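You operate a simulated robot arm through the tools that you are given. There is no shell and no other tool. Be economical: measure what you need, move in short steps, check, and stop when the job is done.

The job below is to be done with a simulated two-armed robot. You get a single attempt, and the scene is never put back.

## Task
Take the steel tube with square red collars on the ledge of the cart and put it away on the top of the dark plate at the back of the wooden bench. Hold the blue tray on the top of the back bench steady with one hand and put the steel plug with red bands from the ledge of the cart in it with the other. Push the teal lid over the knobs shut. Press the down arrow key on the bottom display two times. Take the yellow sign and put it on the top of the wooden bench. Turn the orange marker on the header gauge to 0. Take the square black plug and leave it on the black pad. Put the square blue plug on the top of the grey bench away on the middle shelf of the small steel rack. Put the small red block with a green nut on top of the blue gauge on the top of the grey bench. Put the square yellow plug on the top of the grey bench away on the middle shelf of the small steel rack. Open the left drawer of the grey bench, take the round blue plug and leave it in the inside of the left drawer of the grey bench, then shut the drawer. Take the blue tube on the top of the left blue cabinet and put it away on the upper shelf of the green bench. Do these in any order. Set down upright: yellow sign, square black plug, square blue plug, small red block with a green nut, square yellow plug, round blue plug.
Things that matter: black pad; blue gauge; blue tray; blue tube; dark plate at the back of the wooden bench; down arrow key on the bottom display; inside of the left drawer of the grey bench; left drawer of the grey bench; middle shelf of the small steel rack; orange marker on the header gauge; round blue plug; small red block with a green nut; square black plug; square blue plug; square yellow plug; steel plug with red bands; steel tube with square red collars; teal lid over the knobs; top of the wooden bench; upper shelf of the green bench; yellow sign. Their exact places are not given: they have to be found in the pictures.

It is judged by the outcome, as a careful person would: the job done as asked, and still so three seconds after it is handed in. It fails if anything else is knocked over, pushed out of place, dropped, spilled or broken. A push-on lid holds only when it is set on centred and level and pressed home; a screw cap is set on level and turned clockwise until tight.

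## Robot
Two 7-joint arms with two-finger parallel grippers on one trunk, on a base that drives. Base frame: it is fixed to the floor where the robot stands at the start and does not move with it; the origin is under the middle of the robot, x ahead of it, y to its left, z up. Units: m, degrees, N and s.
The left shoulder is at the start at [-0.109, 0.119, 0.729], the right one opposite. With the tool pointing down near the work surface each hand reaches from about 0.1 to 0.56 m from the robot's upright axis, wherever it stands, measured 20 degrees to its own side. Places, roughly: black pad [-1.5, 2.9, 0.8]; blue gauge [-3.5, 2, 0.75]; blue tray (39x26x8 cm) [3.6, -0.6, 0.9]; blue tube (16x3x3 cm) [3.5, 0.8, 0.9]; dark plate at the back of the wooden bench (38x17  [0.84, 3.56, 0.9]; down arrow key on the bottom display [0.5, -0.9, 1.4]; inside of the left drawer of the grey bench [-3.8, 2.6, 0.7]; left drawer of the grey bench [-3.9, 2.5, 0.7]; middle shelf of the small steel rack [-3.8, 1.3, 0.4]; orange marker on the header gauge [0.6, 0.3, 1.1]; round blue plug (4x4x6 cm) [-3.7, 2.6, 0.9]; small red block with a green nut (6x4x6 cm) [-3.4, 2, 0.8]; square black plug (3x3x6 cm) [-3.8, 1.3, 0.5]; square blue plug (3x3x6 cm) [-3.6, 1.9, 0.9]; square yellow plug (3x3x6 cm) [-3.4, 2.2, 0.9]; steel plug with red bands (3x3x4 cm) [0.4, -0.3, 1]; steel tube with square red collars (18x2x2 cm) [0.5, -0.1, 1]; teal lid over the knobs [0.6, -0.5, 1.5]; top of the wooden bench [0.7, 3.9, 0.9]; upper shelf of the green bench [0.7, -3.9, 0.4]; yellow sign [1, -0.5, 1]. Payload 3.43 kg a hand.
The tool frame of a hand sits at the grasp point between the pads (the TCP): z along the fingers, y along the line on which they close. The tips reach 0.03 m beyond it. The gripper opens to 0.094 m. The fingers are 0.028 m wide and 0.01 m thick; the gripper's body (0.05 by 0.096 m) begins 0.055 m behind the TCP.
Orientation is told as [roll, pitch, yaw] about the base's x, y, z axes, in that order, counted from this pose: with the fingers straight down and closing along the base's y, the tool's x points along the base's -x, its y along +y and its z along -z.

## Interface
- The arms move only by the tool arm_command. It takes "left_commands", "right_commands" or both (then of equal length, played together; a hand with none holds still); each is a list of rows, each a list of 7 numbers: the shift along the base's x, y, z in units of 20 mm (1.0 is 20 mm), then the turn, a rotation vector about the base's x, y, z in units of 8 degrees (1.0 is 8 degrees), then the closure, from 0 (fully open) to 1 (shut). In form: [[dx, dy, dz, ax, ay, az, fingers], ...]. A call has 1 to 20 rows; each row shifts and turns the commanded pose from where the row before left it. A call with a number of a shift or a turn outside -1 to 1 is refused whole. A row lasts 0.2 s, in which the tool goes at most 0.05 m and 8.6 degrees; a call with a longer step from one row to the next is refused whole, and so is a gripper value outside its range. A pose out of reach is approached as far as the arm can. The call stops where the force on the tool passes 40 N (or 10 N more than at its start, if that is more) or the arm is blocked; 0.2 s more then pass. Each finger travels about 0.153 m/s and halts on what it meets, pressing with about 32 N; the grip force reading is that of the motor and also rises with nothing between the fingers. The clock runs only during rows and for 0.2 s after the last one: add rows that do not move to give the fingers time. It gives the time, the measured TCP pose, the force on the tool (base axes), the opening and the grip force at its end, in the units of the frame above (readings bear some noise), with the torque about the TCP (base axes, N m) and any sound that the robot's microphone picked up.
- Cameras (640 x 400 px; columns grow to the right, rows downward): "scene" is now at [0.0562, -0.045, 1.482]; the picture's right is [-0.43, -0.90, 0.00], its down [-0.42, 0.20, -0.88] and it looks along [0.80, -0.38, -0.47] (base axes); focal length 243 px, centre (320, 200). "left" rides on the left gripper at [0.076, -0.014, -0.102] in its tool frame; the picture's right is [0.18, 0.98, 0.00], its down [-0.75, 0.14, -0.64] and it looks along [-0.63, 0.12, 0.77] (tool axes); focal length 243 px, centre (320, 200). "right" rides on the right gripper at [0.076, 0.014, -0.102] in its tool frame; the picture's right is [-0.18, 0.98, 0.00], its down [-0.75, -0.14, -0.64] and it looks along [-0.63, -0.12, 0.77] (tool axes); focal length 243 px, centre (320, 200).
- grab_frame(camera): a new picture of that camera. No time passes.
- move_column(by): slides the trunk up (or, below 0, down) by that many m; the arms and the scene camera ride with it, the base frame stays. It gives what a move gives, with no picture.
- drive_base(legs): drives the robot by 1 to 6 legs, each [ahead, left, turn to the left] in m, m and degrees, along the robot's own axes; the way and the turn of a leg run together, so that a leg with both is an arc; at most 1.5 m and 180 degrees a leg. The arms and the cameras ride along, it lands a little off, and it stops where it bumps. It gives what a move gives.
- aim_head(pan, tilt): turns the head with the scene camera to pan (to the left, within 143 degrees either way) and tilt (down, from -29 to 69), counted from straight ahead of the robot. It gives what a move gives.
- probe_pixels(camera, pixels): for up to 12 pixels [column, row] of the newest picture of that camera ("zoom" is the newest enlarged one), the place [x, y, z] in the base frame of the surface seen there, good to about 0.003 m, but the place of the scene camera against the robot may be out by one fixed shift of up to 0.025 m in any direction. No time passes.
- close_up(camera, box): a new picture of the part [left, top, right, bottom] of that camera's present view, enlarged. No time passes.
- finish_job(): hands the job in; it is judged then, once.

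Go step by step. Measure first, check grasps and placings, and put right what went wrong. The budget is 371 turns and 334 pictures, counting those below and the enlarged ones. Unless the task says otherwise, let go and move clear before handing in, and close with one line.

The tools are called as a command line: name --argument value ..., lists and objects as JSON in quotes. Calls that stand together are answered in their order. arm_command: Moves the arms, as the interface text tells. Its arguments: {"type":"object","properties":{"left_commands":{"type":"array"},"right_commands":{"type":"array"}},"required":[]} The other tools are called the same way: move_column (by) slides the trunk up or down; drive_base (legs) drives the base; aim_head (pan, tilt) turns the head that bears the scene camera; grab_frame (camera) takes a picture; probe_pixels (camera, pixels) gives the place of the surface under pixels of a picture; close_up (camera, box) takes an enlarged picture of a part of a camera's view; finish_job () hands the job in.

At the start:

```text
clock: 0.0
left_tool_pos: [0.3606, -0.0475, 0.9999]
left_tool_rot: [0.0, 0.1, 0.0]
left_ft_force: [-0.9, 0.0, 1.0]
left_ft_torque: [0.03, -0.01, 0.02]
left_opening: 0.0939
left_gripper_force: 0.0
right_tool_pos: [0.241, -0.3565, 0.9994]
right_tool_rot: [0.0, 0.0, 0.0]
right_ft_force: [-0.2, -0.6, 0.4]
right_ft_torque: [-0.03, 0.0, 0.01]
right_opening: 0.094
right_gripper_force: 0.1
trunk travel left (down, up): [-0.15, 0.185]
robot x, y, heading: [0.0008, 0.0019, -0.4]
head pan, tilt: [-25.6, 28.0]
```

scene: 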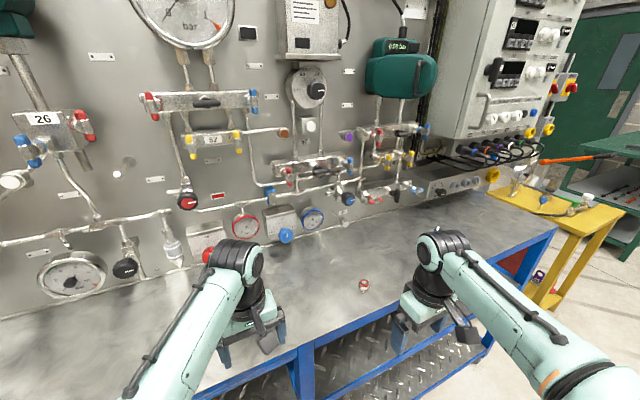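
right: 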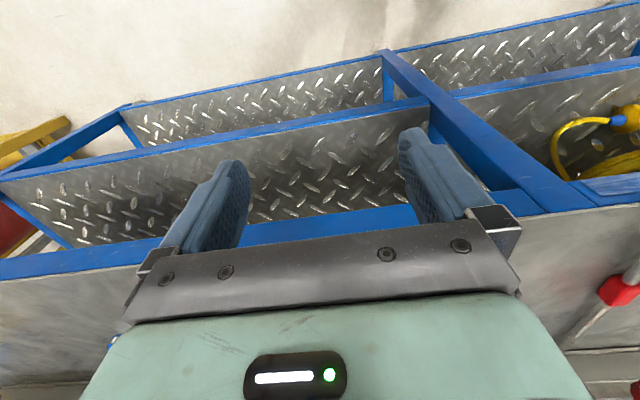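
left: 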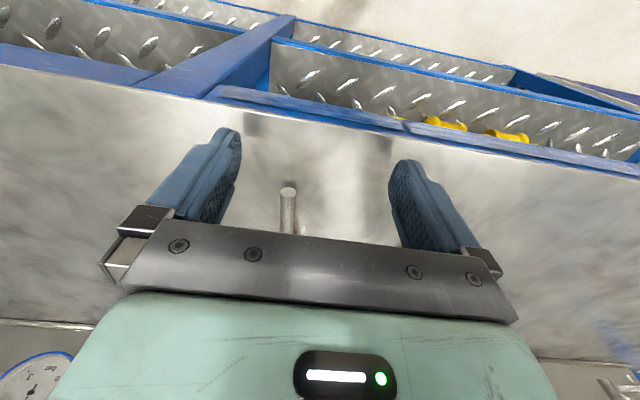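

The pictures show the cart ledge with the small red-banded plug near (364,285) and the panel in front. I'll probe the main places and look closer.

probe_pixels --camera "scene" --pixels '[[364, 285], [364, 292], [430, 230], [330, 250], [245, 222], [285, 235], [500, 70], [590, 200], [310, 85], [400, 70], [180, 20], [470, 190]]'

close_up --camera "scene" --box '[340, 0, 640, 190]'

close_up --camera "scene" --box '[160, 160, 480, 360]'

```text
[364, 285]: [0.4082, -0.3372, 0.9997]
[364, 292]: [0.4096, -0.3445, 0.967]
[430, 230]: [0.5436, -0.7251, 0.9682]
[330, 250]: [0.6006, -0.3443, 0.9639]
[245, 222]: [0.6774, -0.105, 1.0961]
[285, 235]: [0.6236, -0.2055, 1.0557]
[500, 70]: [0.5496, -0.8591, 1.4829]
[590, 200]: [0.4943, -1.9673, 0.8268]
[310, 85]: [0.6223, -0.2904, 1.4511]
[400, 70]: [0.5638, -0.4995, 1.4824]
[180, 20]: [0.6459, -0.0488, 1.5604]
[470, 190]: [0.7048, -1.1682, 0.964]
```

```text
2.11 times, centred on (490, 95) of scene
```

zoom: 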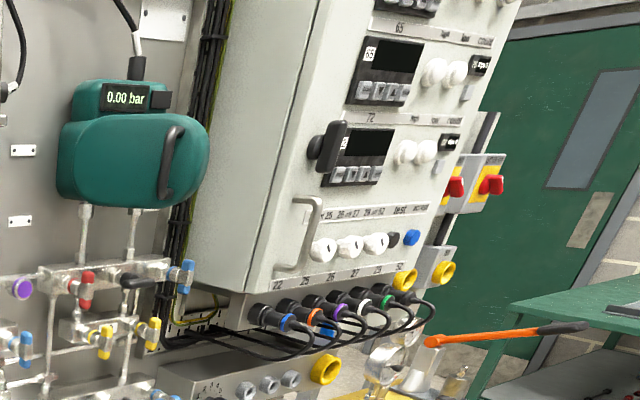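

```text
2.00 times, centred on (320, 260) of scene
```

zoom: 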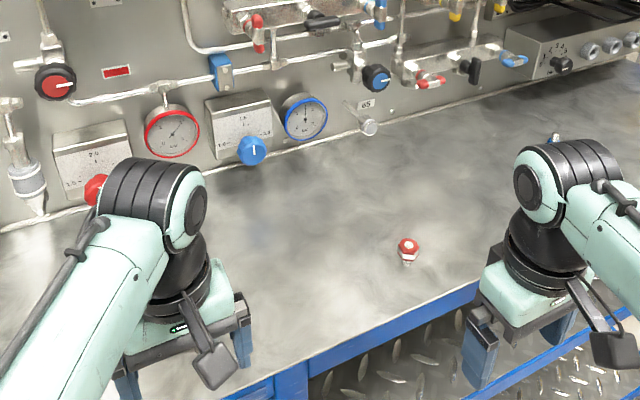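

I need a look around the cart from the other directions; next I'll pan to the left.

aim_head --pan 15 --tilt 20

grab_frame --camera "scene"

aim_head --pan -60 --tilt 15

grab_frame --camera "scene"

aim_head --pan 100 --tilt 15

grab_frame --camera "scene"

aim_head --pan -110 --tilt 15

grab_frame --camera "scene"

aim_head --pan 143 --tilt 15

grab_frame --camera "scene"

```text
clock: 1.1
left_tool_pos: [0.3609, -0.0482, 0.9994]
left_tool_rot: [0.1, 0.0, 0.0]
left_ft_force: [0.7, -0.2, -0.5]
left_ft_torque: [-0.01, -0.02, -0.02]
left_opening: 0.0942
left_gripper_force: 0.2
right_tool_pos: [0.2414, -0.3556, 0.9998]
right_tool_rot: [0.0, -0.1, 0.0]
right_ft_force: [0.6, 0.4, 0.1]
right_ft_torque: [0.01, -0.03, 0.0]
right_opening: 0.094
right_gripper_force: 0.1
trunk travel left (down, up): [-0.15, 0.185]
robot x, y, heading: [-0.0009, 0.0014, 0.0]
head pan, tilt: [15.0, 20.0]
```

```text
328 pictures are left
```

scene: 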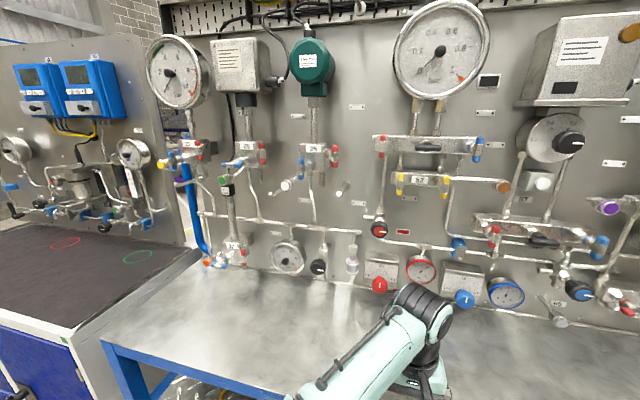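

```text
clock: 2.5
left_tool_pos: [0.3598, -0.0474, 1.0005]
left_tool_rot: [-0.1, 0.1, -0.1]
left_ft_force: [-0.5, 0.2, 1.0]
left_ft_torque: [-0.02, 0.04, 0.0]
left_opening: 0.094
left_gripper_force: 0.0
right_tool_pos: [0.2403, -0.3551, 0.9997]
right_tool_rot: [-0.1, 0.0, 0.1]
right_ft_force: [0.0, 0.4, -0.3]
right_ft_torque: [-0.01, -0.01, 0.01]
right_opening: 0.0941
right_gripper_force: 0.0
trunk travel left (down, up): [-0.15, 0.185]
robot x, y, heading: [-0.0039, 0.0006, 0.2]
head pan, tilt: [-60.0, 15.0]
```

```text
327 pictures are left
```

scene: 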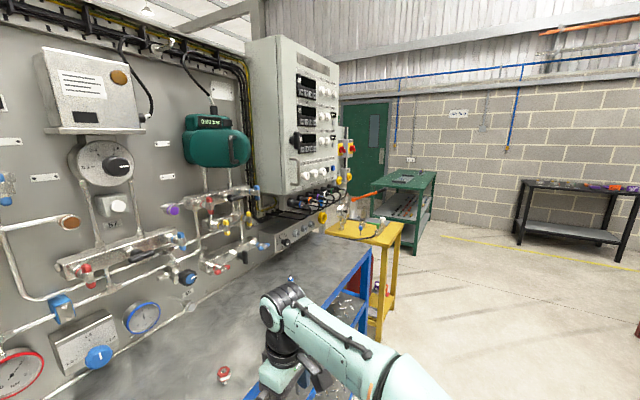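

```text
clock: 5.0
left_tool_pos: [0.3604, -0.0472, 1.0001]
left_tool_rot: [0.1, -0.1, 0.0]
left_ft_force: [-0.1, -0.3, 0.3]
left_ft_torque: [0.02, 0.02, -0.04]
left_opening: 0.0937
left_gripper_force: 0.0
right_tool_pos: [0.2407, -0.3565, 0.9992]
right_tool_rot: [0.0, 0.0, 0.0]
right_ft_force: [0.3, 0.0, -0.5]
right_ft_torque: [0.0, -0.02, 0.01]
right_opening: 0.0938
right_gripper_force: 0.0
trunk travel left (down, up): [-0.15, 0.185]
robot x, y, heading: [0.0007, -0.0014, -0.0]
head pan, tilt: [100.0, 15.0]
```

```text
326 pictures are left
```

scene: 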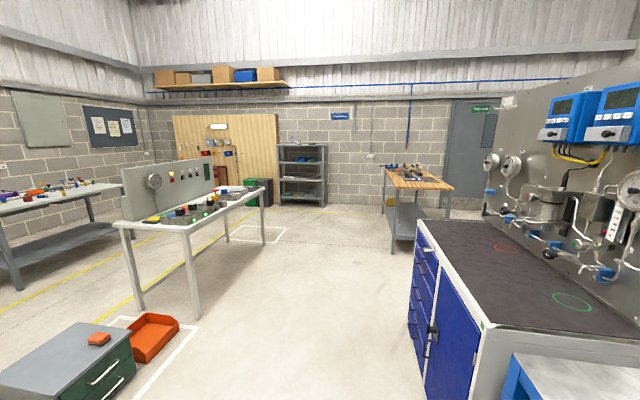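

```text
clock: 8.0
left_tool_pos: [0.3599, -0.0482, 1.0011]
left_tool_rot: [0.1, 0.0, 0.1]
left_ft_force: [-0.6, -0.3, 0.3]
left_ft_torque: [-0.01, 0.02, 0.0]
left_opening: 0.0937
left_gripper_force: 0.1
right_tool_pos: [0.2407, -0.356, 1.0009]
right_tool_rot: [0.0, 0.0, 0.0]
right_ft_force: [0.2, -0.3, 0.3]
right_ft_torque: [0.01, -0.01, -0.01]
right_opening: 0.094
right_gripper_force: 0.1
trunk travel left (down, up): [-0.15, 0.185]
robot x, y, heading: [0.0009, 0.0002, -0.2]
head pan, tilt: [-110.0, 15.0]
```

```text
325 pictures are left
```

scene: 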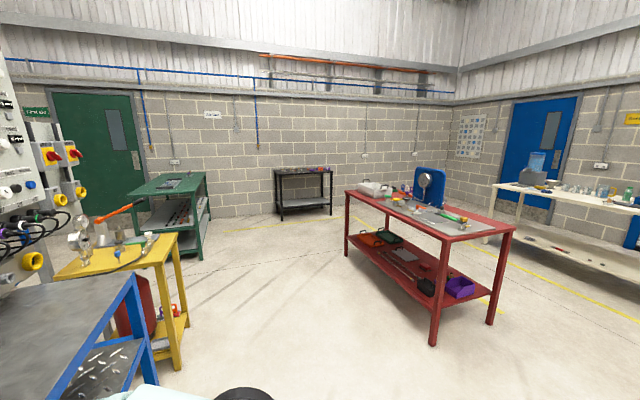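

```text
clock: 11.6
left_tool_pos: [0.3595, -0.0476, 1.0002]
left_tool_rot: [0.0, -0.1, -0.1]
left_ft_force: [0.2, -0.3, 0.1]
left_ft_torque: [-0.01, 0.0, 0.01]
left_opening: 0.094
left_gripper_force: 0.1
right_tool_pos: [0.2403, -0.3557, 0.9995]
right_tool_rot: [0.0, 0.0, 0.0]
right_ft_force: [0.1, 0.4, -0.7]
right_ft_torque: [0.01, -0.02, 0.03]
right_opening: 0.0942
right_gripper_force: 0.1
trunk travel left (down, up): [-0.15, 0.185]
robot x, y, heading: [0.0012, 0.0009, 0.2]
head pan, tilt: [143.0, 15.0]
```

```text
324 pictures are left
```

scene: 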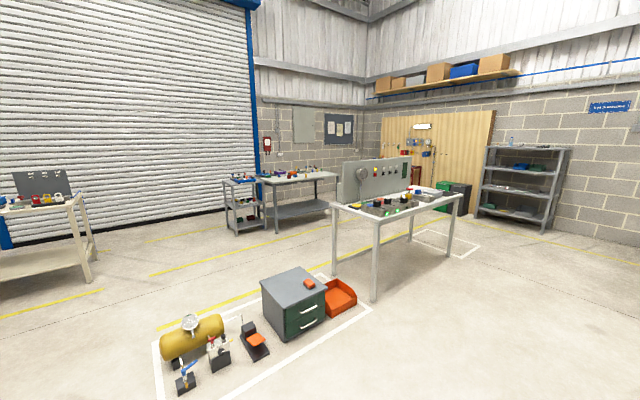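

The layout is clear now: wooden bench to the left, grey bench and small rack far behind left, the rest behind the panel. I'll start with the cart's front and look at the teal lid and displays.

aim_head --pan -45 --tilt 0

close_up --camera "scene" --box '[220, 120, 420, 245]'

grab_frame --camera "scene"

```text
clock: 14.4
left_tool_pos: [0.3601, -0.0478, 0.9997]
left_tool_rot: [0.0, 0.0, 0.1]
left_ft_force: [-0.2, 0.3, -0.3]
left_ft_torque: [0.0, 0.02, 0.0]
left_opening: 0.0939
left_gripper_force: 0.1
right_tool_pos: [0.2403, -0.3546, 1.0004]
right_tool_rot: [0.0, 0.0, 0.1]
right_ft_force: [0.0, -0.3, 0.2]
right_ft_torque: [0.05, -0.01, 0.0]
right_opening: 0.0942
right_gripper_force: 0.0
trunk travel left (down, up): [-0.15, 0.185]
robot x, y, heading: [0.0013, 0.0008, -0.1]
head pan, tilt: [-45.0, 0.0]
```

```text
3.20 times, centred on (320, 182) of scene
```

zoom: 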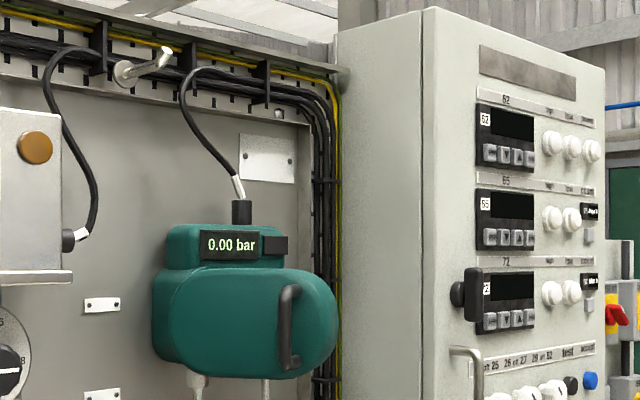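

```text
322 pictures are left
```

scene: 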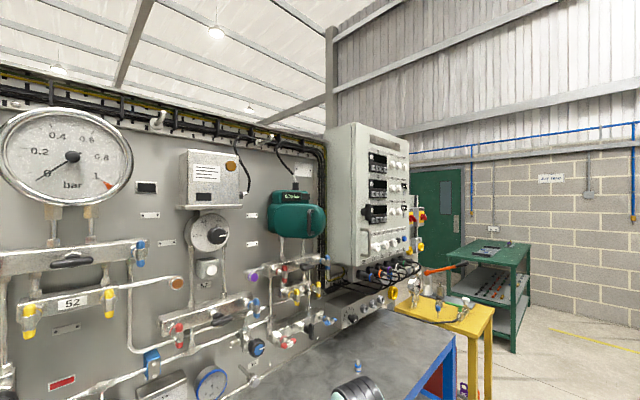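

I'll probe the teal lid and the bottom display's keys in the enlarged view (zoom gone stale, so take it again and probe).

close_up --camera "scene" --box '[260, 180, 340, 240]'

probe_pixels --camera "zoom" --pixels '[[80, 120], [120, 200], [200, 200], [300, 200], [380, 170], [430, 180], [500, 200], [520, 250], [250, 100], [360, 370], [120, 320], [470, 140]]'

close_up --camera "scene" --box '[355, 195, 415, 235]'

probe_pixels --camera "zoom" --pixels '[[100, 190], [140, 200], [180, 200], [220, 200], [100, 120], [60, 110], [150, 110], [30, 120]]'

```text
6.67 times, centred on (300, 210) of scene
```

zoom: 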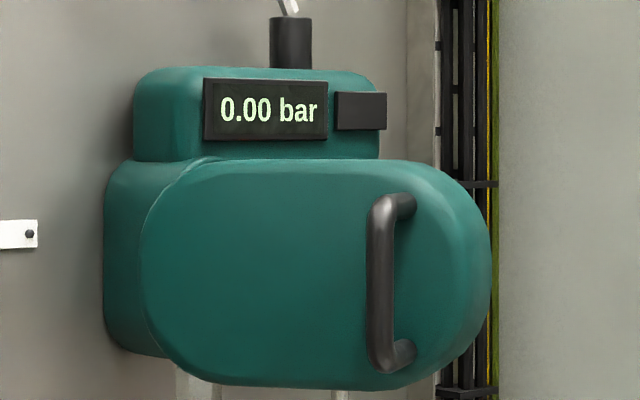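

```text
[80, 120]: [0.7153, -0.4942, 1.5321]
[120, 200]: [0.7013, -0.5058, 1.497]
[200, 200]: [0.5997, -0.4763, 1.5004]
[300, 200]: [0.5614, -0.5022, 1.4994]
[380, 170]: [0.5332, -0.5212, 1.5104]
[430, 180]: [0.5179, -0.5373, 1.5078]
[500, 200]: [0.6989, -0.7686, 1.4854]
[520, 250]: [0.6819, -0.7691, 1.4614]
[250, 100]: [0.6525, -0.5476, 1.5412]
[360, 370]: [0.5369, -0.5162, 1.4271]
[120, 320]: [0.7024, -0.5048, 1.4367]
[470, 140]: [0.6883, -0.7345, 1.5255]
```

```text
10.00 times, centred on (385, 215) of scene
```

zoom: 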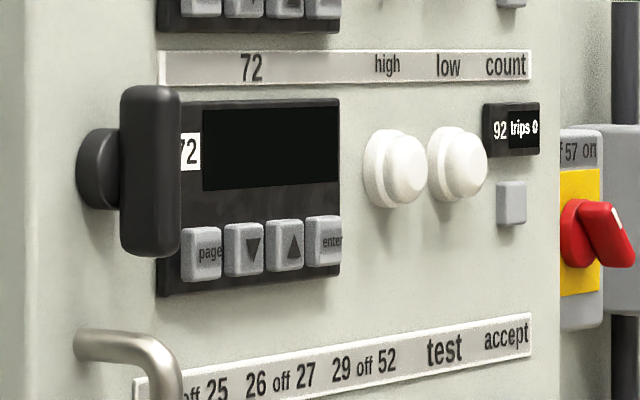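

```text
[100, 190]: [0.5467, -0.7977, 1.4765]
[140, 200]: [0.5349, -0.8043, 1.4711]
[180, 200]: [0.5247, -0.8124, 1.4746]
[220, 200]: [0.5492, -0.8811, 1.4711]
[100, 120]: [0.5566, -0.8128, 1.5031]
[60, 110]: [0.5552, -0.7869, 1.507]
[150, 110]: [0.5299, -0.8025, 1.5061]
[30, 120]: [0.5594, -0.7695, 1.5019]
```

The lid is hinged at its left and stands about 53° open; the down-arrow key is at zoom (247,250). I'll raise the trunk and bring the right hand forward-pointing and closed, then see how it reaches.

probe_pixels --camera "zoom" --pixels '[[247, 250], [205, 255], [287, 245], [325, 240], [260, 150], [400, 175]]'

move_column --by 0.185

arm_command --right_commands '[[0, 0, 1, 0, -1, 0, 1], [0, 0, 1, 0, -1, 0, 1], [0, 0, 1, 0, -1, 0, 1], [0, 0, 1, 0, -1, 0, 1], [0, 0, 1, 0, -1, 0, 1], [0, 0, 1, 0, -1, 0, 1], [0, 0, 1, 0, -1, 0, 1], [0, 0, 1, 0, -1, 0, 1], [0, 0, 1, 0, -1, 0, 1], [0, 0, 1, 0, -1, 0, 1], [0, 0, 1, 0, -1, 0, 1], [0, 0, 1, 0, -0.25, 0, 1]]'

grab_frame --camera "scene"

grab_frame --camera "right"

```text
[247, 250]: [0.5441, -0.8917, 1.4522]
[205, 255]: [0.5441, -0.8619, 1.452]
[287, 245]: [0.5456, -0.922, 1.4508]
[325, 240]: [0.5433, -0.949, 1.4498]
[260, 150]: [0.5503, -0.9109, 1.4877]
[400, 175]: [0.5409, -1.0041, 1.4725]
```

```text
clock: 16.4
left_tool_pos: [0.3596, -0.048, 1.185]
left_tool_rot: [-0.1, 0.0, 0.0]
left_ft_force: [0.0, -0.3, -0.8]
left_ft_torque: [0.02, -0.02, 0.01]
left_opening: 0.0939
left_gripper_force: 0.0
right_tool_pos: [0.2398, -0.3562, 1.1859]
right_tool_rot: [-0.1, 0.0, 0.0]
right_ft_force: [0.3, 1.0, -0.3]
right_ft_torque: [0.01, 0.01, 0.03]
right_opening: 0.0939
right_gripper_force: 0.0
trunk travel left (down, up): [-0.335, 0.0]
robot x, y, heading: [-0.001, -0.0009, -0.1]
head pan, tilt: [-45.0, 0.0]
```

```text
clock: 19.0
left_tool_pos: [0.3608, -0.0462, 1.185]
left_tool_rot: [0.0, 0.0, 0.0]
left_ft_force: [0.2, 0.2, 1.0]
left_ft_torque: [-0.02, 0.0, 0.03]
left_opening: 0.0939
left_gripper_force: 0.0
right_tool_pos: [0.2409, -0.3553, 1.425]
right_tool_rot: [172.1, -89.9, -172.0]
right_ft_force: [0.3, -0.4, 0.3]
right_ft_torque: [-0.03, 0.0, -0.01]
right_opening: 0.0
right_gripper_force: 32.0
trunk travel left (down, up): [-0.335, 0.0]
robot x, y, heading: [0.0006, -0.001, -0.1]
head pan, tilt: [-45.0, 0.0]
```

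```text
319 pictures are left
```

scene: 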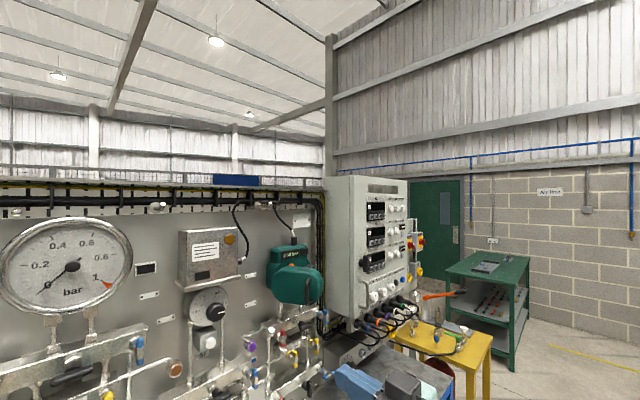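

```text
318 pictures are left
```

right: 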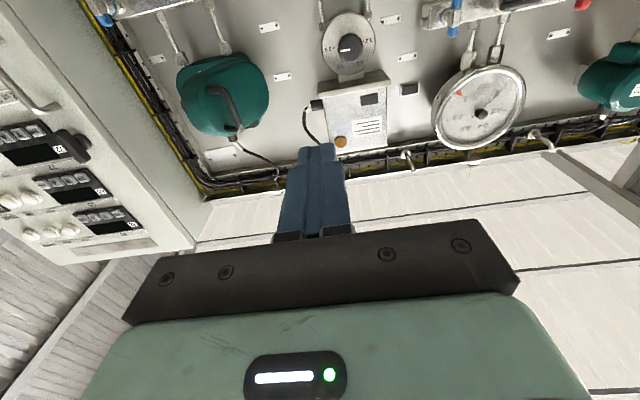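

The forward-pointing hand works and the right camera sees the lid at (222,95) and the key panel at (30,138). I'll probe these with the wrist camera to calibrate.

close_up --camera "right" --box '[0, 30, 288, 210]'

probe_pixels --camera "right" --pixels '[[190, 100], [205, 75], [240, 65], [260, 85], [225, 125], [235, 138], [215, 90], [250, 110], [232, 95]]'

```text
2.22 times, centred on (144, 120) of right
```

zoom: 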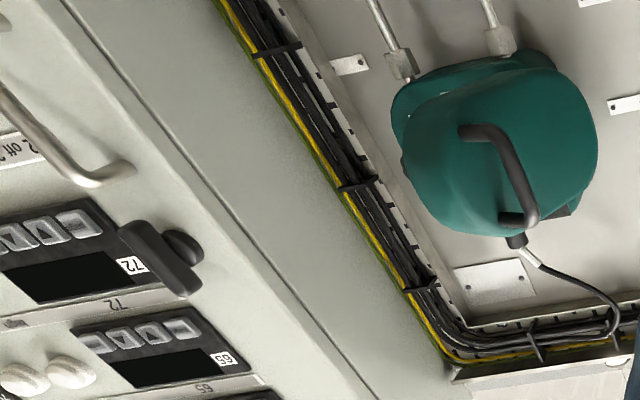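

```text
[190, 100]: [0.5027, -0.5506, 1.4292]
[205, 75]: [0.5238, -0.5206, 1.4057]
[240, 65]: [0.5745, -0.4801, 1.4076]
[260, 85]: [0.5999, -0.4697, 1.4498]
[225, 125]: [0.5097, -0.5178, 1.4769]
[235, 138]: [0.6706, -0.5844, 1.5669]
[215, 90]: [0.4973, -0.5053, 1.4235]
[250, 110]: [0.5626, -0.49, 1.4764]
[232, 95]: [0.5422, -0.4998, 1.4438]
```

Wrist probes put the lid's face about 1 cm off the scene camera's value, handle at [0.497,-0.505,1.42]. I want to know the free room to the cart before driving closer.

aim_head --pan 0 --tilt 69

grab_frame --camera "scene"

probe_pixels --camera "scene" --pixels '[[320, 220], [320, 260], [320, 300], [320, 340], [320, 380], [200, 300], [450, 300], [320, 180]]'

```text
clock: 20.4
left_tool_pos: [0.3599, -0.0472, 1.1858]
left_tool_rot: [-0.1, 0.0, 0.0]
left_ft_force: [0.8, -0.5, -0.2]
left_ft_torque: [0.03, -0.01, 0.03]
left_opening: 0.0941
left_gripper_force: 0.1
right_tool_pos: [0.241, -0.3559, 1.4266]
right_tool_rot: [-139.8, -90.0, 139.8]
right_ft_force: [0.2, 0.5, 0.3]
right_ft_torque: [-0.01, 0.02, -0.05]
right_opening: 0.0
right_gripper_force: 32.1
trunk travel left (down, up): [-0.335, 0.0]
robot x, y, heading: [0.0011, -0.0027, -0.1]
head pan, tilt: [0.0, 68.8]
```

```text
316 pictures are left
```

scene: 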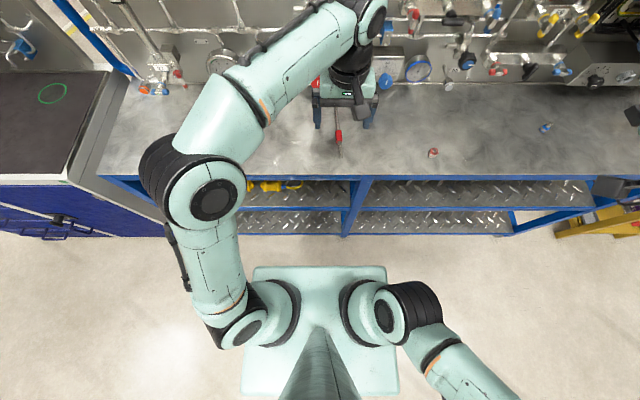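

```text
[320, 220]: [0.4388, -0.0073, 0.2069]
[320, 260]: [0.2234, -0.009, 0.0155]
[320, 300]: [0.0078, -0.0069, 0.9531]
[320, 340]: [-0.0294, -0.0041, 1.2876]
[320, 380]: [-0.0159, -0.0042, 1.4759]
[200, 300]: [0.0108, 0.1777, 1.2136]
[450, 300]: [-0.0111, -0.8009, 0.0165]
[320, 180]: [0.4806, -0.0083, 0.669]
```

The cart's edge is near x≈0.38 and there is room to go ahead. I'll pull the left hand back, then drive ahead and right toward the lid.

arm_command --left_commands '[[-1, 0, 0, 0, 0, 0, 0], [-1, 0, 0, 0, 0, 0, 0], [-1, 0, 0, 0, 0, 0, 0], [-1, 0, 0, 0, 0, 0, 0], [-1, 0, 0, 0, 0, 0, 0]]'

drive_base --legs '[[0, -0.38, 0], [0.12, 0, 0]]'

aim_head --pan -15 --tilt 25

grab_frame --camera "scene"

grab_frame --camera "right"

```text
clock: 21.6
left_tool_pos: [0.259, -0.0473, 1.1852]
left_tool_rot: [-0.1, 0.0, 0.2]
left_ft_force: [0.5, -0.3, 0.1]
left_ft_torque: [0.04, 0.03, -0.02]
left_opening: 0.094
left_gripper_force: 0.0
right_tool_pos: [0.2396, -0.3555, 1.4264]
right_tool_rot: [-157.3, -90.0, 157.4]
right_ft_force: [-0.4, 0.3, 0.7]
right_ft_torque: [0.05, -0.01, -0.02]
right_opening: 0.0
right_gripper_force: 32.1
trunk travel left (down, up): [-0.335, 0.0]
robot x, y, heading: [0.0028, -0.0008, -0.1]
head pan, tilt: [0.0, 68.8]
```

```text
clock: 26.4
left_tool_pos: [0.3777, -0.4334, 1.1847]
left_tool_rot: [0.0, 0.0, -0.2]
left_ft_force: [-1.3, 0.1, -1.0]
left_ft_torque: [0.04, -0.01, 0.02]
left_opening: 0.0941
left_gripper_force: 0.0
right_tool_pos: [0.3577, -0.7416, 1.425]
right_tool_rot: [-174.2, -90.0, 174.0]
right_ft_force: [-0.4, -1.1, 0.3]
right_ft_torque: [0.03, 0.02, 0.01]
right_opening: 0.0
right_gripper_force: 32.1
trunk travel left (down, up): [-0.335, 0.0]
robot x, y, heading: [0.1197, -0.3835, -0.0]
head pan, tilt: [0.0, 68.8]
```

```text
clock: 27.5
left_tool_pos: [0.3793, -0.4339, 1.1843]
left_tool_rot: [0.0, -0.1, -0.3]
left_ft_force: [1.5, 0.5, 0.2]
left_ft_torque: [-0.01, 0.02, -0.04]
left_opening: 0.0938
left_gripper_force: 0.1
right_tool_pos: [0.359, -0.7414, 1.4262]
right_tool_rot: [-178.3, -89.9, 178.1]
right_ft_force: [0.0, 0.3, 0.4]
right_ft_torque: [0.0, 0.0, 0.0]
right_opening: 0.0
right_gripper_force: 32.3
trunk travel left (down, up): [-0.335, 0.0]
robot x, y, heading: [0.1207, -0.3801, 0.1]
head pan, tilt: [-15.0, 25.0]
```

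```text
315 pictures are left
```

scene: 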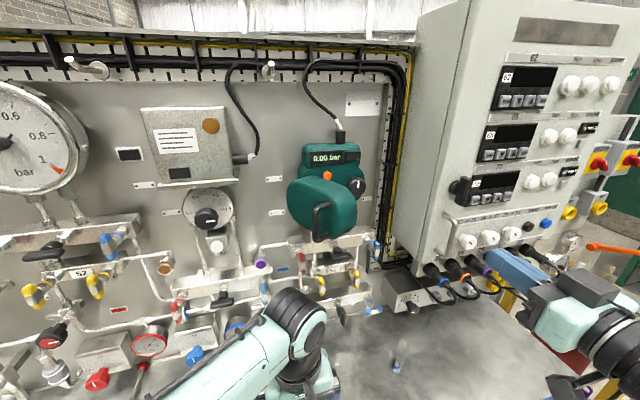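

```text
314 pictures are left
```

right: 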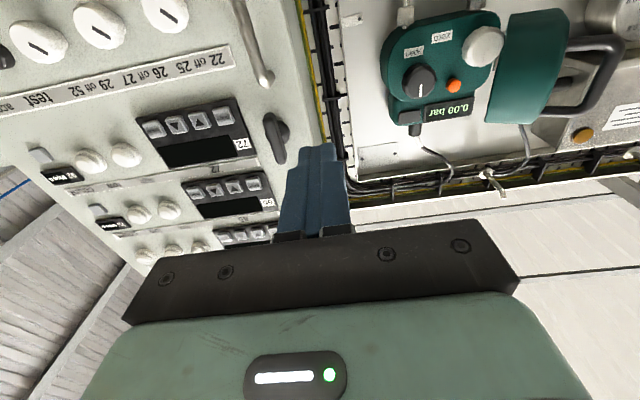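

The right camera now sees keys: in this upside-down view the real down-arrow is at (200,120), next to "page" (222,115). I'll probe it in detail.

close_up --camera "right" --box '[120, 80, 300, 190]'

probe_pixels --camera "right" --pixels '[[200, 121], [178, 126], [222, 116], [155, 130], [275, 135], [560, 60], [570, 95], [600, 60], [545, 110], [415, 80], [485, 45]]'

```text
3.56 times, centred on (210, 135) of right
```

zoom: 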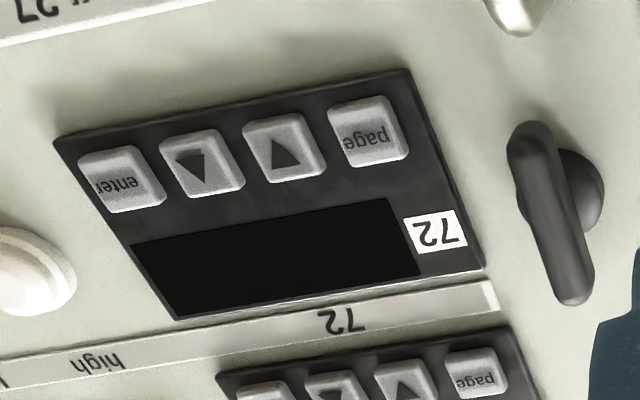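

```text
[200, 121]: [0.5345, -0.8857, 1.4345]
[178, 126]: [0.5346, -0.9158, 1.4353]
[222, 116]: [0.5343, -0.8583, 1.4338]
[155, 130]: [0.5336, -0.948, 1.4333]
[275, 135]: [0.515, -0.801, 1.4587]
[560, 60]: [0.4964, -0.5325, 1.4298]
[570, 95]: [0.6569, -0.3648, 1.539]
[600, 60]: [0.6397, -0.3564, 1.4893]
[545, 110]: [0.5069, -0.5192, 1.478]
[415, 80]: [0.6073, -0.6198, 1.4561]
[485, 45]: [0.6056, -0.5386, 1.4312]
```

The down key is at [0.5345,-0.886,1.4345] by the wrist camera (scene camera bias ≈ [+0.01,-0.006,+0.017]). I'll move the closed right hand in front of it.

arm_command --right_commands '[[0.3, -0.9, 0.05, 0, 0, 0, 1], [0.3, -0.9, 0.05, 0, 0, 0, 1], [0.3, -0.9, 0.05, 0, 0, 0, 1], [0.3, -0.9, 0.05, 0, 0, 0, 1], [0.6, -0.9, 0.05, 0, 0, 0, 1], [0.7, -0.9, 0.05, 0, 0, 0, 1], [0.8, -0.9, 0.05, 0, 0, 0, 1], [0.8, -0.93, 0.05, 0, 0, 0, 1], [0.8, 0, 0, 0, 0, 0, 1], [0.8, 0, 0, 0, 0, 0, 1]]'

grab_frame --camera "right"

```text
clock: 29.7
left_tool_pos: [0.3794, -0.4341, 1.1854]
left_tool_rot: [0.0, -0.1, -0.2]
left_ft_force: [-0.7, 0.0, 0.3]
left_ft_torque: [0.0, 0.01, -0.01]
left_opening: 0.0943
left_gripper_force: 0.1
right_tool_pos: [0.4724, -0.885, 1.4337]
right_tool_rot: [-144.1, -90.1, 143.8]
right_ft_force: [0.4, 0.1, 0.8]
right_ft_torque: [-0.01, 0.02, -0.03]
right_opening: 0.0
right_gripper_force: 31.1
trunk travel left (down, up): [-0.335, 0.0]
robot x, y, heading: [0.1189, -0.3865, -0.3]
head pan, tilt: [-15.0, 25.0]
```

```text
312 pictures are left
```

right: 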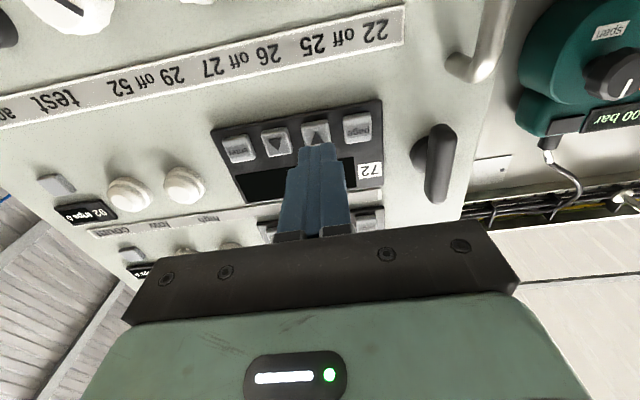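

The finger is in line with the down key (316,133), tip about 3 cm short. I'll advance slowly.

arm_command --right_commands '[[0.7, -0.03, 0, 0, 0, 0, 1], [0.6, 0, 0, 0, 0, 0, 1], [0.2, 0, 0, 0, 0, 0, 1], [0.15, 0, 0, 0, 0, 0, 1]]'

grab_frame --camera "right"

```text
clock: 30.7
left_tool_pos: [0.3788, -0.4334, 1.1857]
left_tool_rot: [0.0, 0.0, -0.2]
left_ft_force: [0.2, 0.1, 0.8]
left_ft_torque: [-0.04, -0.01, 0.0]
left_opening: 0.0942
left_gripper_force: 0.0
right_tool_pos: [0.5054, -0.8876, 1.4331]
right_tool_rot: [-136.7, -90.0, 136.7]
right_ft_force: [-1.0, 1.0, -1.4]
right_ft_torque: [0.0, 0.04, 0.02]
right_opening: 0.0
right_gripper_force: 31.8
trunk travel left (down, up): [-0.335, 0.0]
robot x, y, heading: [0.1217, -0.3837, -0.4]
head pan, tilt: [-15.0, 25.0]
heard: click
```

```text
311 pictures are left
```

right: 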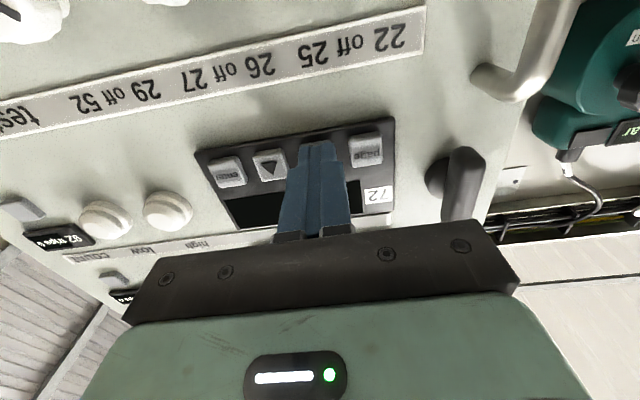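

One click was heard with the finger on the key. I'll draw back 1.6 cm and press once more.

arm_command --right_commands '[[-0.8, 0, 0, 0, 0, 0, 1], [0, 0, 0, 0, 0, 0, 1]]'

arm_command --right_commands '[[0.45, 0, 0, 0, 0, 0, 1], [0.2, 0, 0, 0, 0, 0, 1], [0.15, 0, 0, 0, 0, 0, 1]]'

```text
clock: 31.3
left_tool_pos: [0.3788, -0.4322, 1.1854]
left_tool_rot: [0.0, 0.1, -0.2]
left_ft_force: [0.7, 0.0, 0.7]
left_ft_torque: [0.02, 0.0, 0.0]
left_opening: 0.094
left_gripper_force: 0.1
right_tool_pos: [0.4906, -0.8863, 1.4334]
right_tool_rot: [179.6, -90.1, -179.8]
right_ft_force: [-0.2, 0.0, -0.1]
right_ft_torque: [-0.02, 0.0, -0.03]
right_opening: 0.0
right_gripper_force: 32.5
trunk travel left (down, up): [-0.335, 0.0]
robot x, y, heading: [0.118, -0.3867, 0.1]
head pan, tilt: [-15.0, 25.0]
```

```text
clock: 32.1
left_tool_pos: [0.3789, -0.4331, 1.1852]
left_tool_rot: [0.0, 0.0, -0.2]
left_ft_force: [0.5, 0.5, 0.3]
left_ft_torque: [-0.02, -0.02, 0.0]
left_opening: 0.094
left_gripper_force: 0.0
right_tool_pos: [0.5066, -0.8859, 1.4335]
right_tool_rot: [-174.1, -90.0, 173.9]
right_ft_force: [-1.5, -0.5, 1.1]
right_ft_torque: [-0.03, 0.01, 0.02]
right_opening: 0.0
right_gripper_force: 31.5
trunk travel left (down, up): [-0.335, 0.0]
robot x, y, heading: [0.1201, -0.3867, -0.1]
head pan, tilt: [-15.0, 25.0]
```

No click this time; I'll press a hair further from here.

arm_command --right_commands '[[0.08, 0, 0, 0, 0, 0, 1]]'

```text
clock: 32.5
left_tool_pos: [0.3781, -0.4342, 1.1846]
left_tool_rot: [0.0, 0.0, -0.1]
left_ft_force: [-0.5, -0.8, 0.0]
left_ft_torque: [-0.02, -0.02, -0.02]
left_opening: 0.0941
left_gripper_force: 0.0
right_tool_pos: [0.5076, -0.886, 1.4326]
right_tool_rot: [-177.3, -89.9, 177.1]
right_ft_force: [-1.7, -0.1, 0.4]
right_ft_torque: [0.0, -0.02, 0.0]
right_opening: 0.0
right_gripper_force: 32.3
trunk travel left (down, up): [-0.335, 0.0]
robot x, y, heading: [0.1161, -0.3833, -0.3]
head pan, tilt: [-15.0, 25.0]
heard: click
```

Second click heard. Now I withdraw and bring the right hand to the hinge side of the lid's handle.

arm_command --right_commands '[[-1, 0, 0, 0, 0, 0, 1], [-1, 0, 0, 0, 0, 0, 1], [-1, 0, 0, 0, 0, 0, 1], [-1, 0, 0, 0, 0, 0, 1], [-1, 0, 0, 0, 0, 0, 1], [0, 1, 0.1, 0, 0, 0, 1], [0, 1, 0.1, 0, 0, 0, 1], [0, 1, 0.1, 0, 0, 0, 1], [0, 1, 0.1, 0, 0, 0, 1], [0, 1, 0.1, 0, 0, 0, 1], [0, 1, 0.1, 0, 0, 0, 1], [0, 1, 0.1, 0, 0, 0, 1], [0, 1, 0.1, 0, 0, 0, 1], [0, 1, 0.1, 0, 0, 0, 1], [0, 1, 0.1, 0, 0, 0, 1]]'

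arm_command --right_commands '[[0, 1, 0, 0, 0, 0, 1], [0, 1, 0, 0, 0, 0, 1], [0, 1, 0, 0, 0, 0, 1], [0, 1, 0, 0, 0, 0, 1], [0, 1, 0, 0, 0, 0, 1], [0, 1, 0, 0, 0, 0, 1], [0, 1, 0, 0, 0, 0, 1], [0, 1, 0, 0, 0, 0, 1], [0, 1, 0, 0, 0, 0, 1], [0, 1, 0, 0, 0, 0, 1], [0, 0.75, 0, 0, 0, 0, 1]]'

grab_frame --camera "right"

grab_frame --camera "scene"

```text
clock: 35.7
left_tool_pos: [0.3788, -0.4327, 1.1852]
left_tool_rot: [0.0, 0.0, -0.3]
left_ft_force: [-1.0, 0.6, -0.2]
left_ft_torque: [-0.02, 0.0, -0.03]
left_opening: 0.0939
left_gripper_force: 0.1
right_tool_pos: [0.4088, -0.6855, 1.4542]
right_tool_rot: [-136.2, -89.9, 136.0]
right_ft_force: [1.0, 0.2, 0.1]
right_ft_torque: [-0.03, -0.01, 0.0]
right_opening: 0.0
right_gripper_force: 31.8
trunk travel left (down, up): [-0.335, 0.0]
robot x, y, heading: [0.1194, -0.3837, -0.2]
head pan, tilt: [-15.0, 25.0]
```

```text
clock: 38.1
left_tool_pos: [0.3779, -0.4335, 1.1854]
left_tool_rot: [0.0, 0.0, -0.2]
left_ft_force: [0.0, 0.5, 0.0]
left_ft_torque: [0.01, -0.04, 0.01]
left_opening: 0.0939
left_gripper_force: 0.0
right_tool_pos: [0.4081, -0.4713, 1.4534]
right_tool_rot: [167.4, -90.0, -167.7]
right_ft_force: [-0.4, -0.1, -0.1]
right_ft_torque: [0.0, -0.02, 0.0]
right_opening: 0.0001
right_gripper_force: 31.2
trunk travel left (down, up): [-0.335, 0.0]
robot x, y, heading: [0.1222, -0.3822, -0.1]
head pan, tilt: [-15.0, 25.0]
```

```text
310 pictures are left
```

right: 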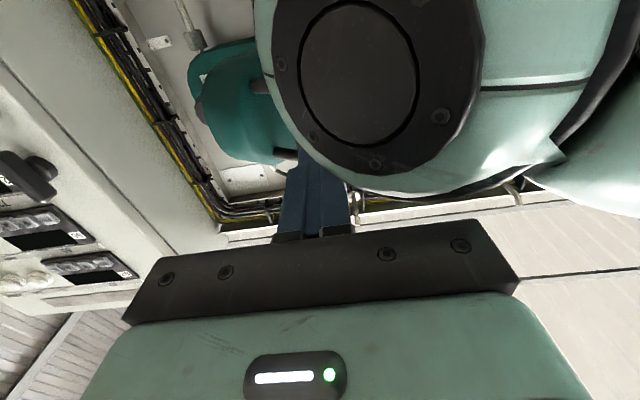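

```text
309 pictures are left
```

scene: 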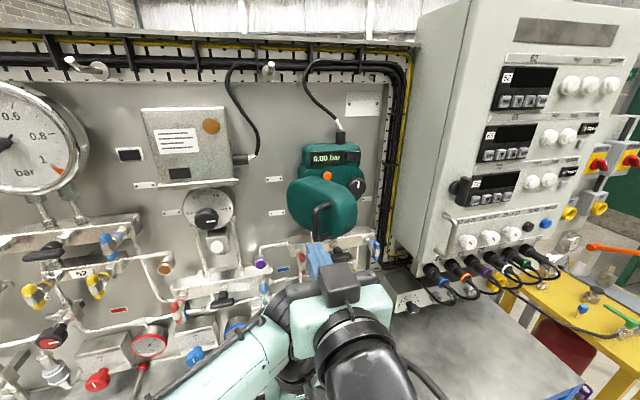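

The left forearm is close to the right hand in the picture (centre 400,80). I'll move the left hand 0.2 m left first, then advance with the right.

arm_command --left_commands '[[0, 1, 0, 0, 0, 0, 0], [0, 1, 0, 0, 0, 0, 0], [0, 1, 0, 0, 0, 0, 0], [0, 1, 0, 0, 0, 0, 0], [0, 1, 0, 0, 0, 0, 0], [0, 1, 0, 0, 0, 0, 0], [0, 1, 0, 0, 0, 0, 0], [0, 1, 0, 0, 0, 0, 0], [0, 1, 0, 0, 0, 0, 0], [0, 1, 0, 0, 0, 0, 0]]'

grab_frame --camera "right"

```text
clock: 40.3
left_tool_pos: [0.3784, -0.2321, 1.1861]
left_tool_rot: [0.0, -0.1, -0.2]
left_ft_force: [0.7, -0.8, -0.2]
left_ft_torque: [0.01, 0.01, 0.02]
left_opening: 0.0939
left_gripper_force: 0.1
right_tool_pos: [0.4079, -0.4717, 1.4531]
right_tool_rot: [-161.3, -89.9, 161.1]
right_ft_force: [0.1, 0.2, 0.7]
right_ft_torque: [0.01, 0.01, 0.03]
right_opening: 0.0001
right_gripper_force: 31.8
trunk travel left (down, up): [-0.335, 0.0]
robot x, y, heading: [0.1173, -0.3876, -0.4]
head pan, tilt: [-15.0, 25.0]
```

```text
308 pictures are left
```

right: 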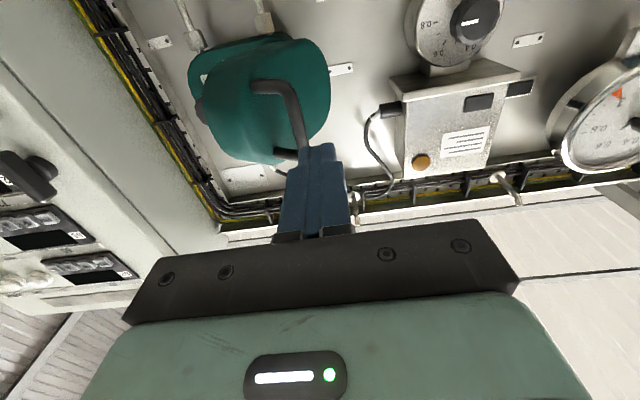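

Clear now. Advance to just before the lid's face on the hinge side of the handle.

arm_command --right_commands '[[1, 0.05, 0, 0, 0, 0, 1], [1, 0.05, 0, 0, 0, 0, 1], [1, 0.05, 0, 0, 0, 0, 1], [1, 0, 0, 0, 0, 0, 1], [1, 0, 0, 0, 0, 0, 1]]'

grab_frame --camera "right"

```text
clock: 41.5
left_tool_pos: [0.3801, -0.2328, 1.1862]
left_tool_rot: [0.1, 0.0, -0.3]
left_ft_force: [-0.1, 0.3, -0.2]
left_ft_torque: [0.04, 0.0, -0.01]
left_opening: 0.094
left_gripper_force: 0.1
right_tool_pos: [0.509, -0.4696, 1.4534]
right_tool_rot: [-172.6, -89.8, 172.4]
right_ft_force: [-0.7, 0.3, -0.2]
right_ft_torque: [-0.02, 0.01, -0.02]
right_opening: 0.0
right_gripper_force: 32.2
trunk travel left (down, up): [-0.335, 0.0]
robot x, y, heading: [0.116, -0.3833, -0.5]
head pan, tilt: [-15.0, 25.0]
```

```text
307 pictures are left
```

right: 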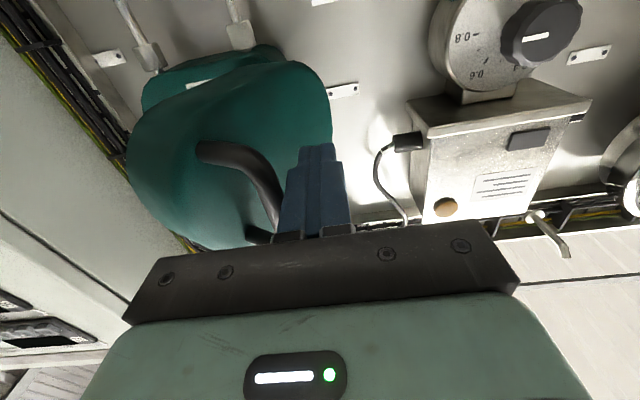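

The finger sits beside the handle (284,190), on the hinge side. Now I sweep right and slightly forward to swing the lid shut.

arm_command --right_commands '[[0.1, -0.6, 0, 0, 0, 0, 1], [0.1, -0.6, 0, 0, 0, 0, 1], [0.15, -0.6, 0, 0, 0, 0, 1], [0.2, -0.6, 0, 0, 0, 0, 1], [0.25, -0.6, 0, 0, 0, 0, 1], [0.3, -0.6, 0, 0, 0, 0, 1], [0.3, -0.6, 0, 0, 0, 0, 1], [0.3, -0.6, 0, 0, 0, 0, 1]]'

grab_frame --camera "right"

grab_frame --camera "scene"

```text
clock: 43.3
left_tool_pos: [0.3796, -0.2326, 1.1875]
left_tool_rot: [-0.1, 0.1, -0.2]
left_ft_force: [-0.4, -0.5, -0.2]
left_ft_torque: [0.03, 0.0, -0.01]
left_opening: 0.0938
left_gripper_force: 0.1
right_tool_pos: [0.5438, -0.5649, 1.4534]
right_tool_rot: [-175.3, -90.0, 175.0]
right_ft_force: [-0.7, 0.3, 0.1]
right_ft_torque: [0.0, 0.0, 0.02]
right_opening: 0.0
right_gripper_force: 31.5
trunk travel left (down, up): [-0.335, 0.0]
robot x, y, heading: [0.1211, -0.3843, 0.1]
head pan, tilt: [-15.0, 25.0]
```

```text
306 pictures are left
```

right: 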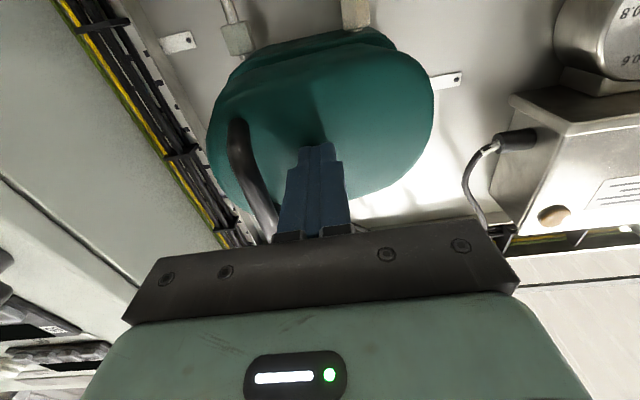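

```text
305 pictures are left
```

scene: 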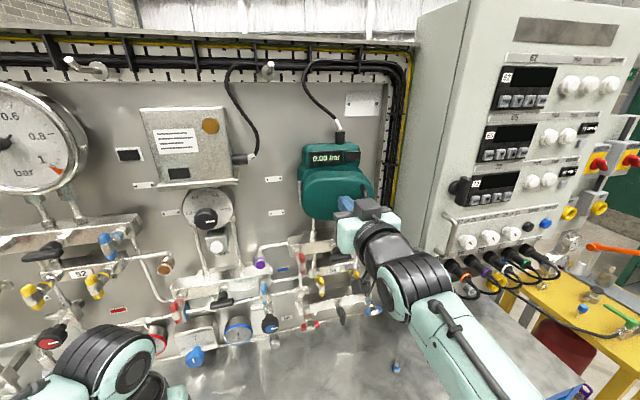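

The lid swings easily and is nearly shut. I'll push on straight ahead until it stops.

arm_command --right_commands '[[0.4, -0.2, 0, 0, 0, 0, 1], [0.4, -0.1, 0, 0, 0, 0, 1], [0.4, 0, 0, 0, 0, 0, 1], [0.4, 0, 0, 0, 0, 0, 1], [0.4, 0, 0, 0, 0, 0, 1], [0.4, 0, 0, 0, 0, 0, 1], [0.4, 0, 0, 0, 0, 0, 1]]'

grab_frame --camera "right"

```text
clock: 44.4
left_tool_pos: [0.371, -0.2338, 1.1869]
left_tool_rot: [0.1, -0.3, -0.3]
left_ft_force: [0.5, 0.3, 0.5]
left_ft_torque: [-0.01, 0.01, 0.01]
left_opening: 0.0941
left_gripper_force: 0.1
right_tool_pos: [0.5671, -0.5708, 1.4525]
right_tool_rot: [-16.5, -89.8, 16.2]
right_ft_force: [-36.2, -0.8, -8.0]
right_ft_torque: [0.23, -0.23, 0.01]
right_opening: 0.0001
right_gripper_force: 31.9
trunk travel left (down, up): [-0.335, 0.0]
robot x, y, heading: [0.1152, -0.3839, -0.1]
head pan, tilt: [-15.0, 25.0]
stopped in row 5 (right hand): the force on the tool passed its limit at 46 N (the readings are from after the stop); the commanded pose is now the measured one
```

```text
304 pictures are left
```

right: 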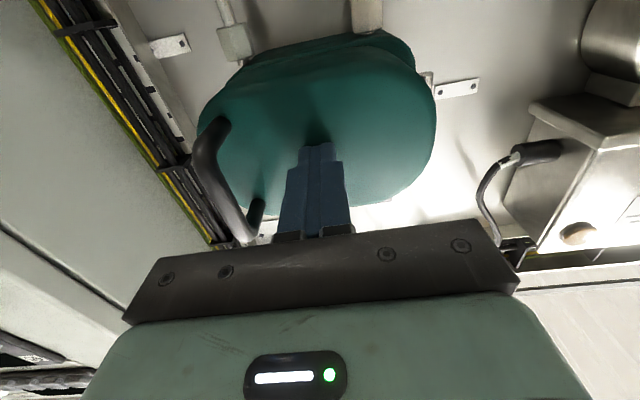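

The push stopped at 46 N, so the lid should be home. I'll back off and check that its face is flat to the panel.

arm_command --right_commands '[[-1, 0, 0, 0, 0, 0, 1], [-1, 0, 0, 0, 0, 0, 1], [-1, 0, 0, 0, 0, 0, 1], [-1, 0, 0, 0, 0, 0, 1], [-1, 0, 0, 0, 0, 0, 1], [-1, 0, 0, 0, 0, 0, 1], [-1, 0, 0, 0, 0, 0, 1], [-1, 0, 0, 0, 0, 0, 1]]'

grab_frame --camera "right"

probe_pixels --camera "right" --pixels '[[240, 110], [300, 110], [350, 110], [390, 110], [210, 110]]'

```text
clock: 46.2
left_tool_pos: [0.3779, -0.2337, 1.1861]
left_tool_rot: [0.0, 0.0, -0.2]
left_ft_force: [-1.1, 0.9, 0.1]
left_ft_torque: [-0.02, -0.03, 0.01]
left_opening: 0.0939
left_gripper_force: 0.0
right_tool_pos: [0.4168, -0.5681, 1.4526]
right_tool_rot: [-6.2, -89.5, 6.1]
right_ft_force: [-0.9, -0.4, 0.2]
right_ft_torque: [-0.01, 0.02, 0.01]
right_opening: 0.0
right_gripper_force: 32.0
trunk travel left (down, up): [-0.335, 0.0]
robot x, y, heading: [0.1181, -0.3848, -0.0]
head pan, tilt: [-15.0, 25.0]
```

```text
303 pictures are left
```

right: 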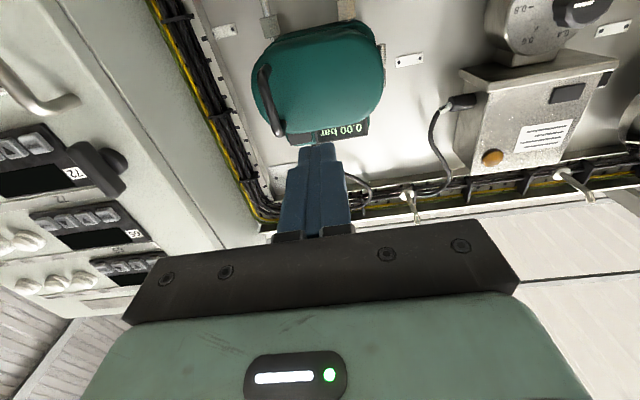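

```text
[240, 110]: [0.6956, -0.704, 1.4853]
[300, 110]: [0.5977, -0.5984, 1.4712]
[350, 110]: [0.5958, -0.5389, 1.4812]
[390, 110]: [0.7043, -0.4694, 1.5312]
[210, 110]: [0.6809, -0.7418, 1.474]
```

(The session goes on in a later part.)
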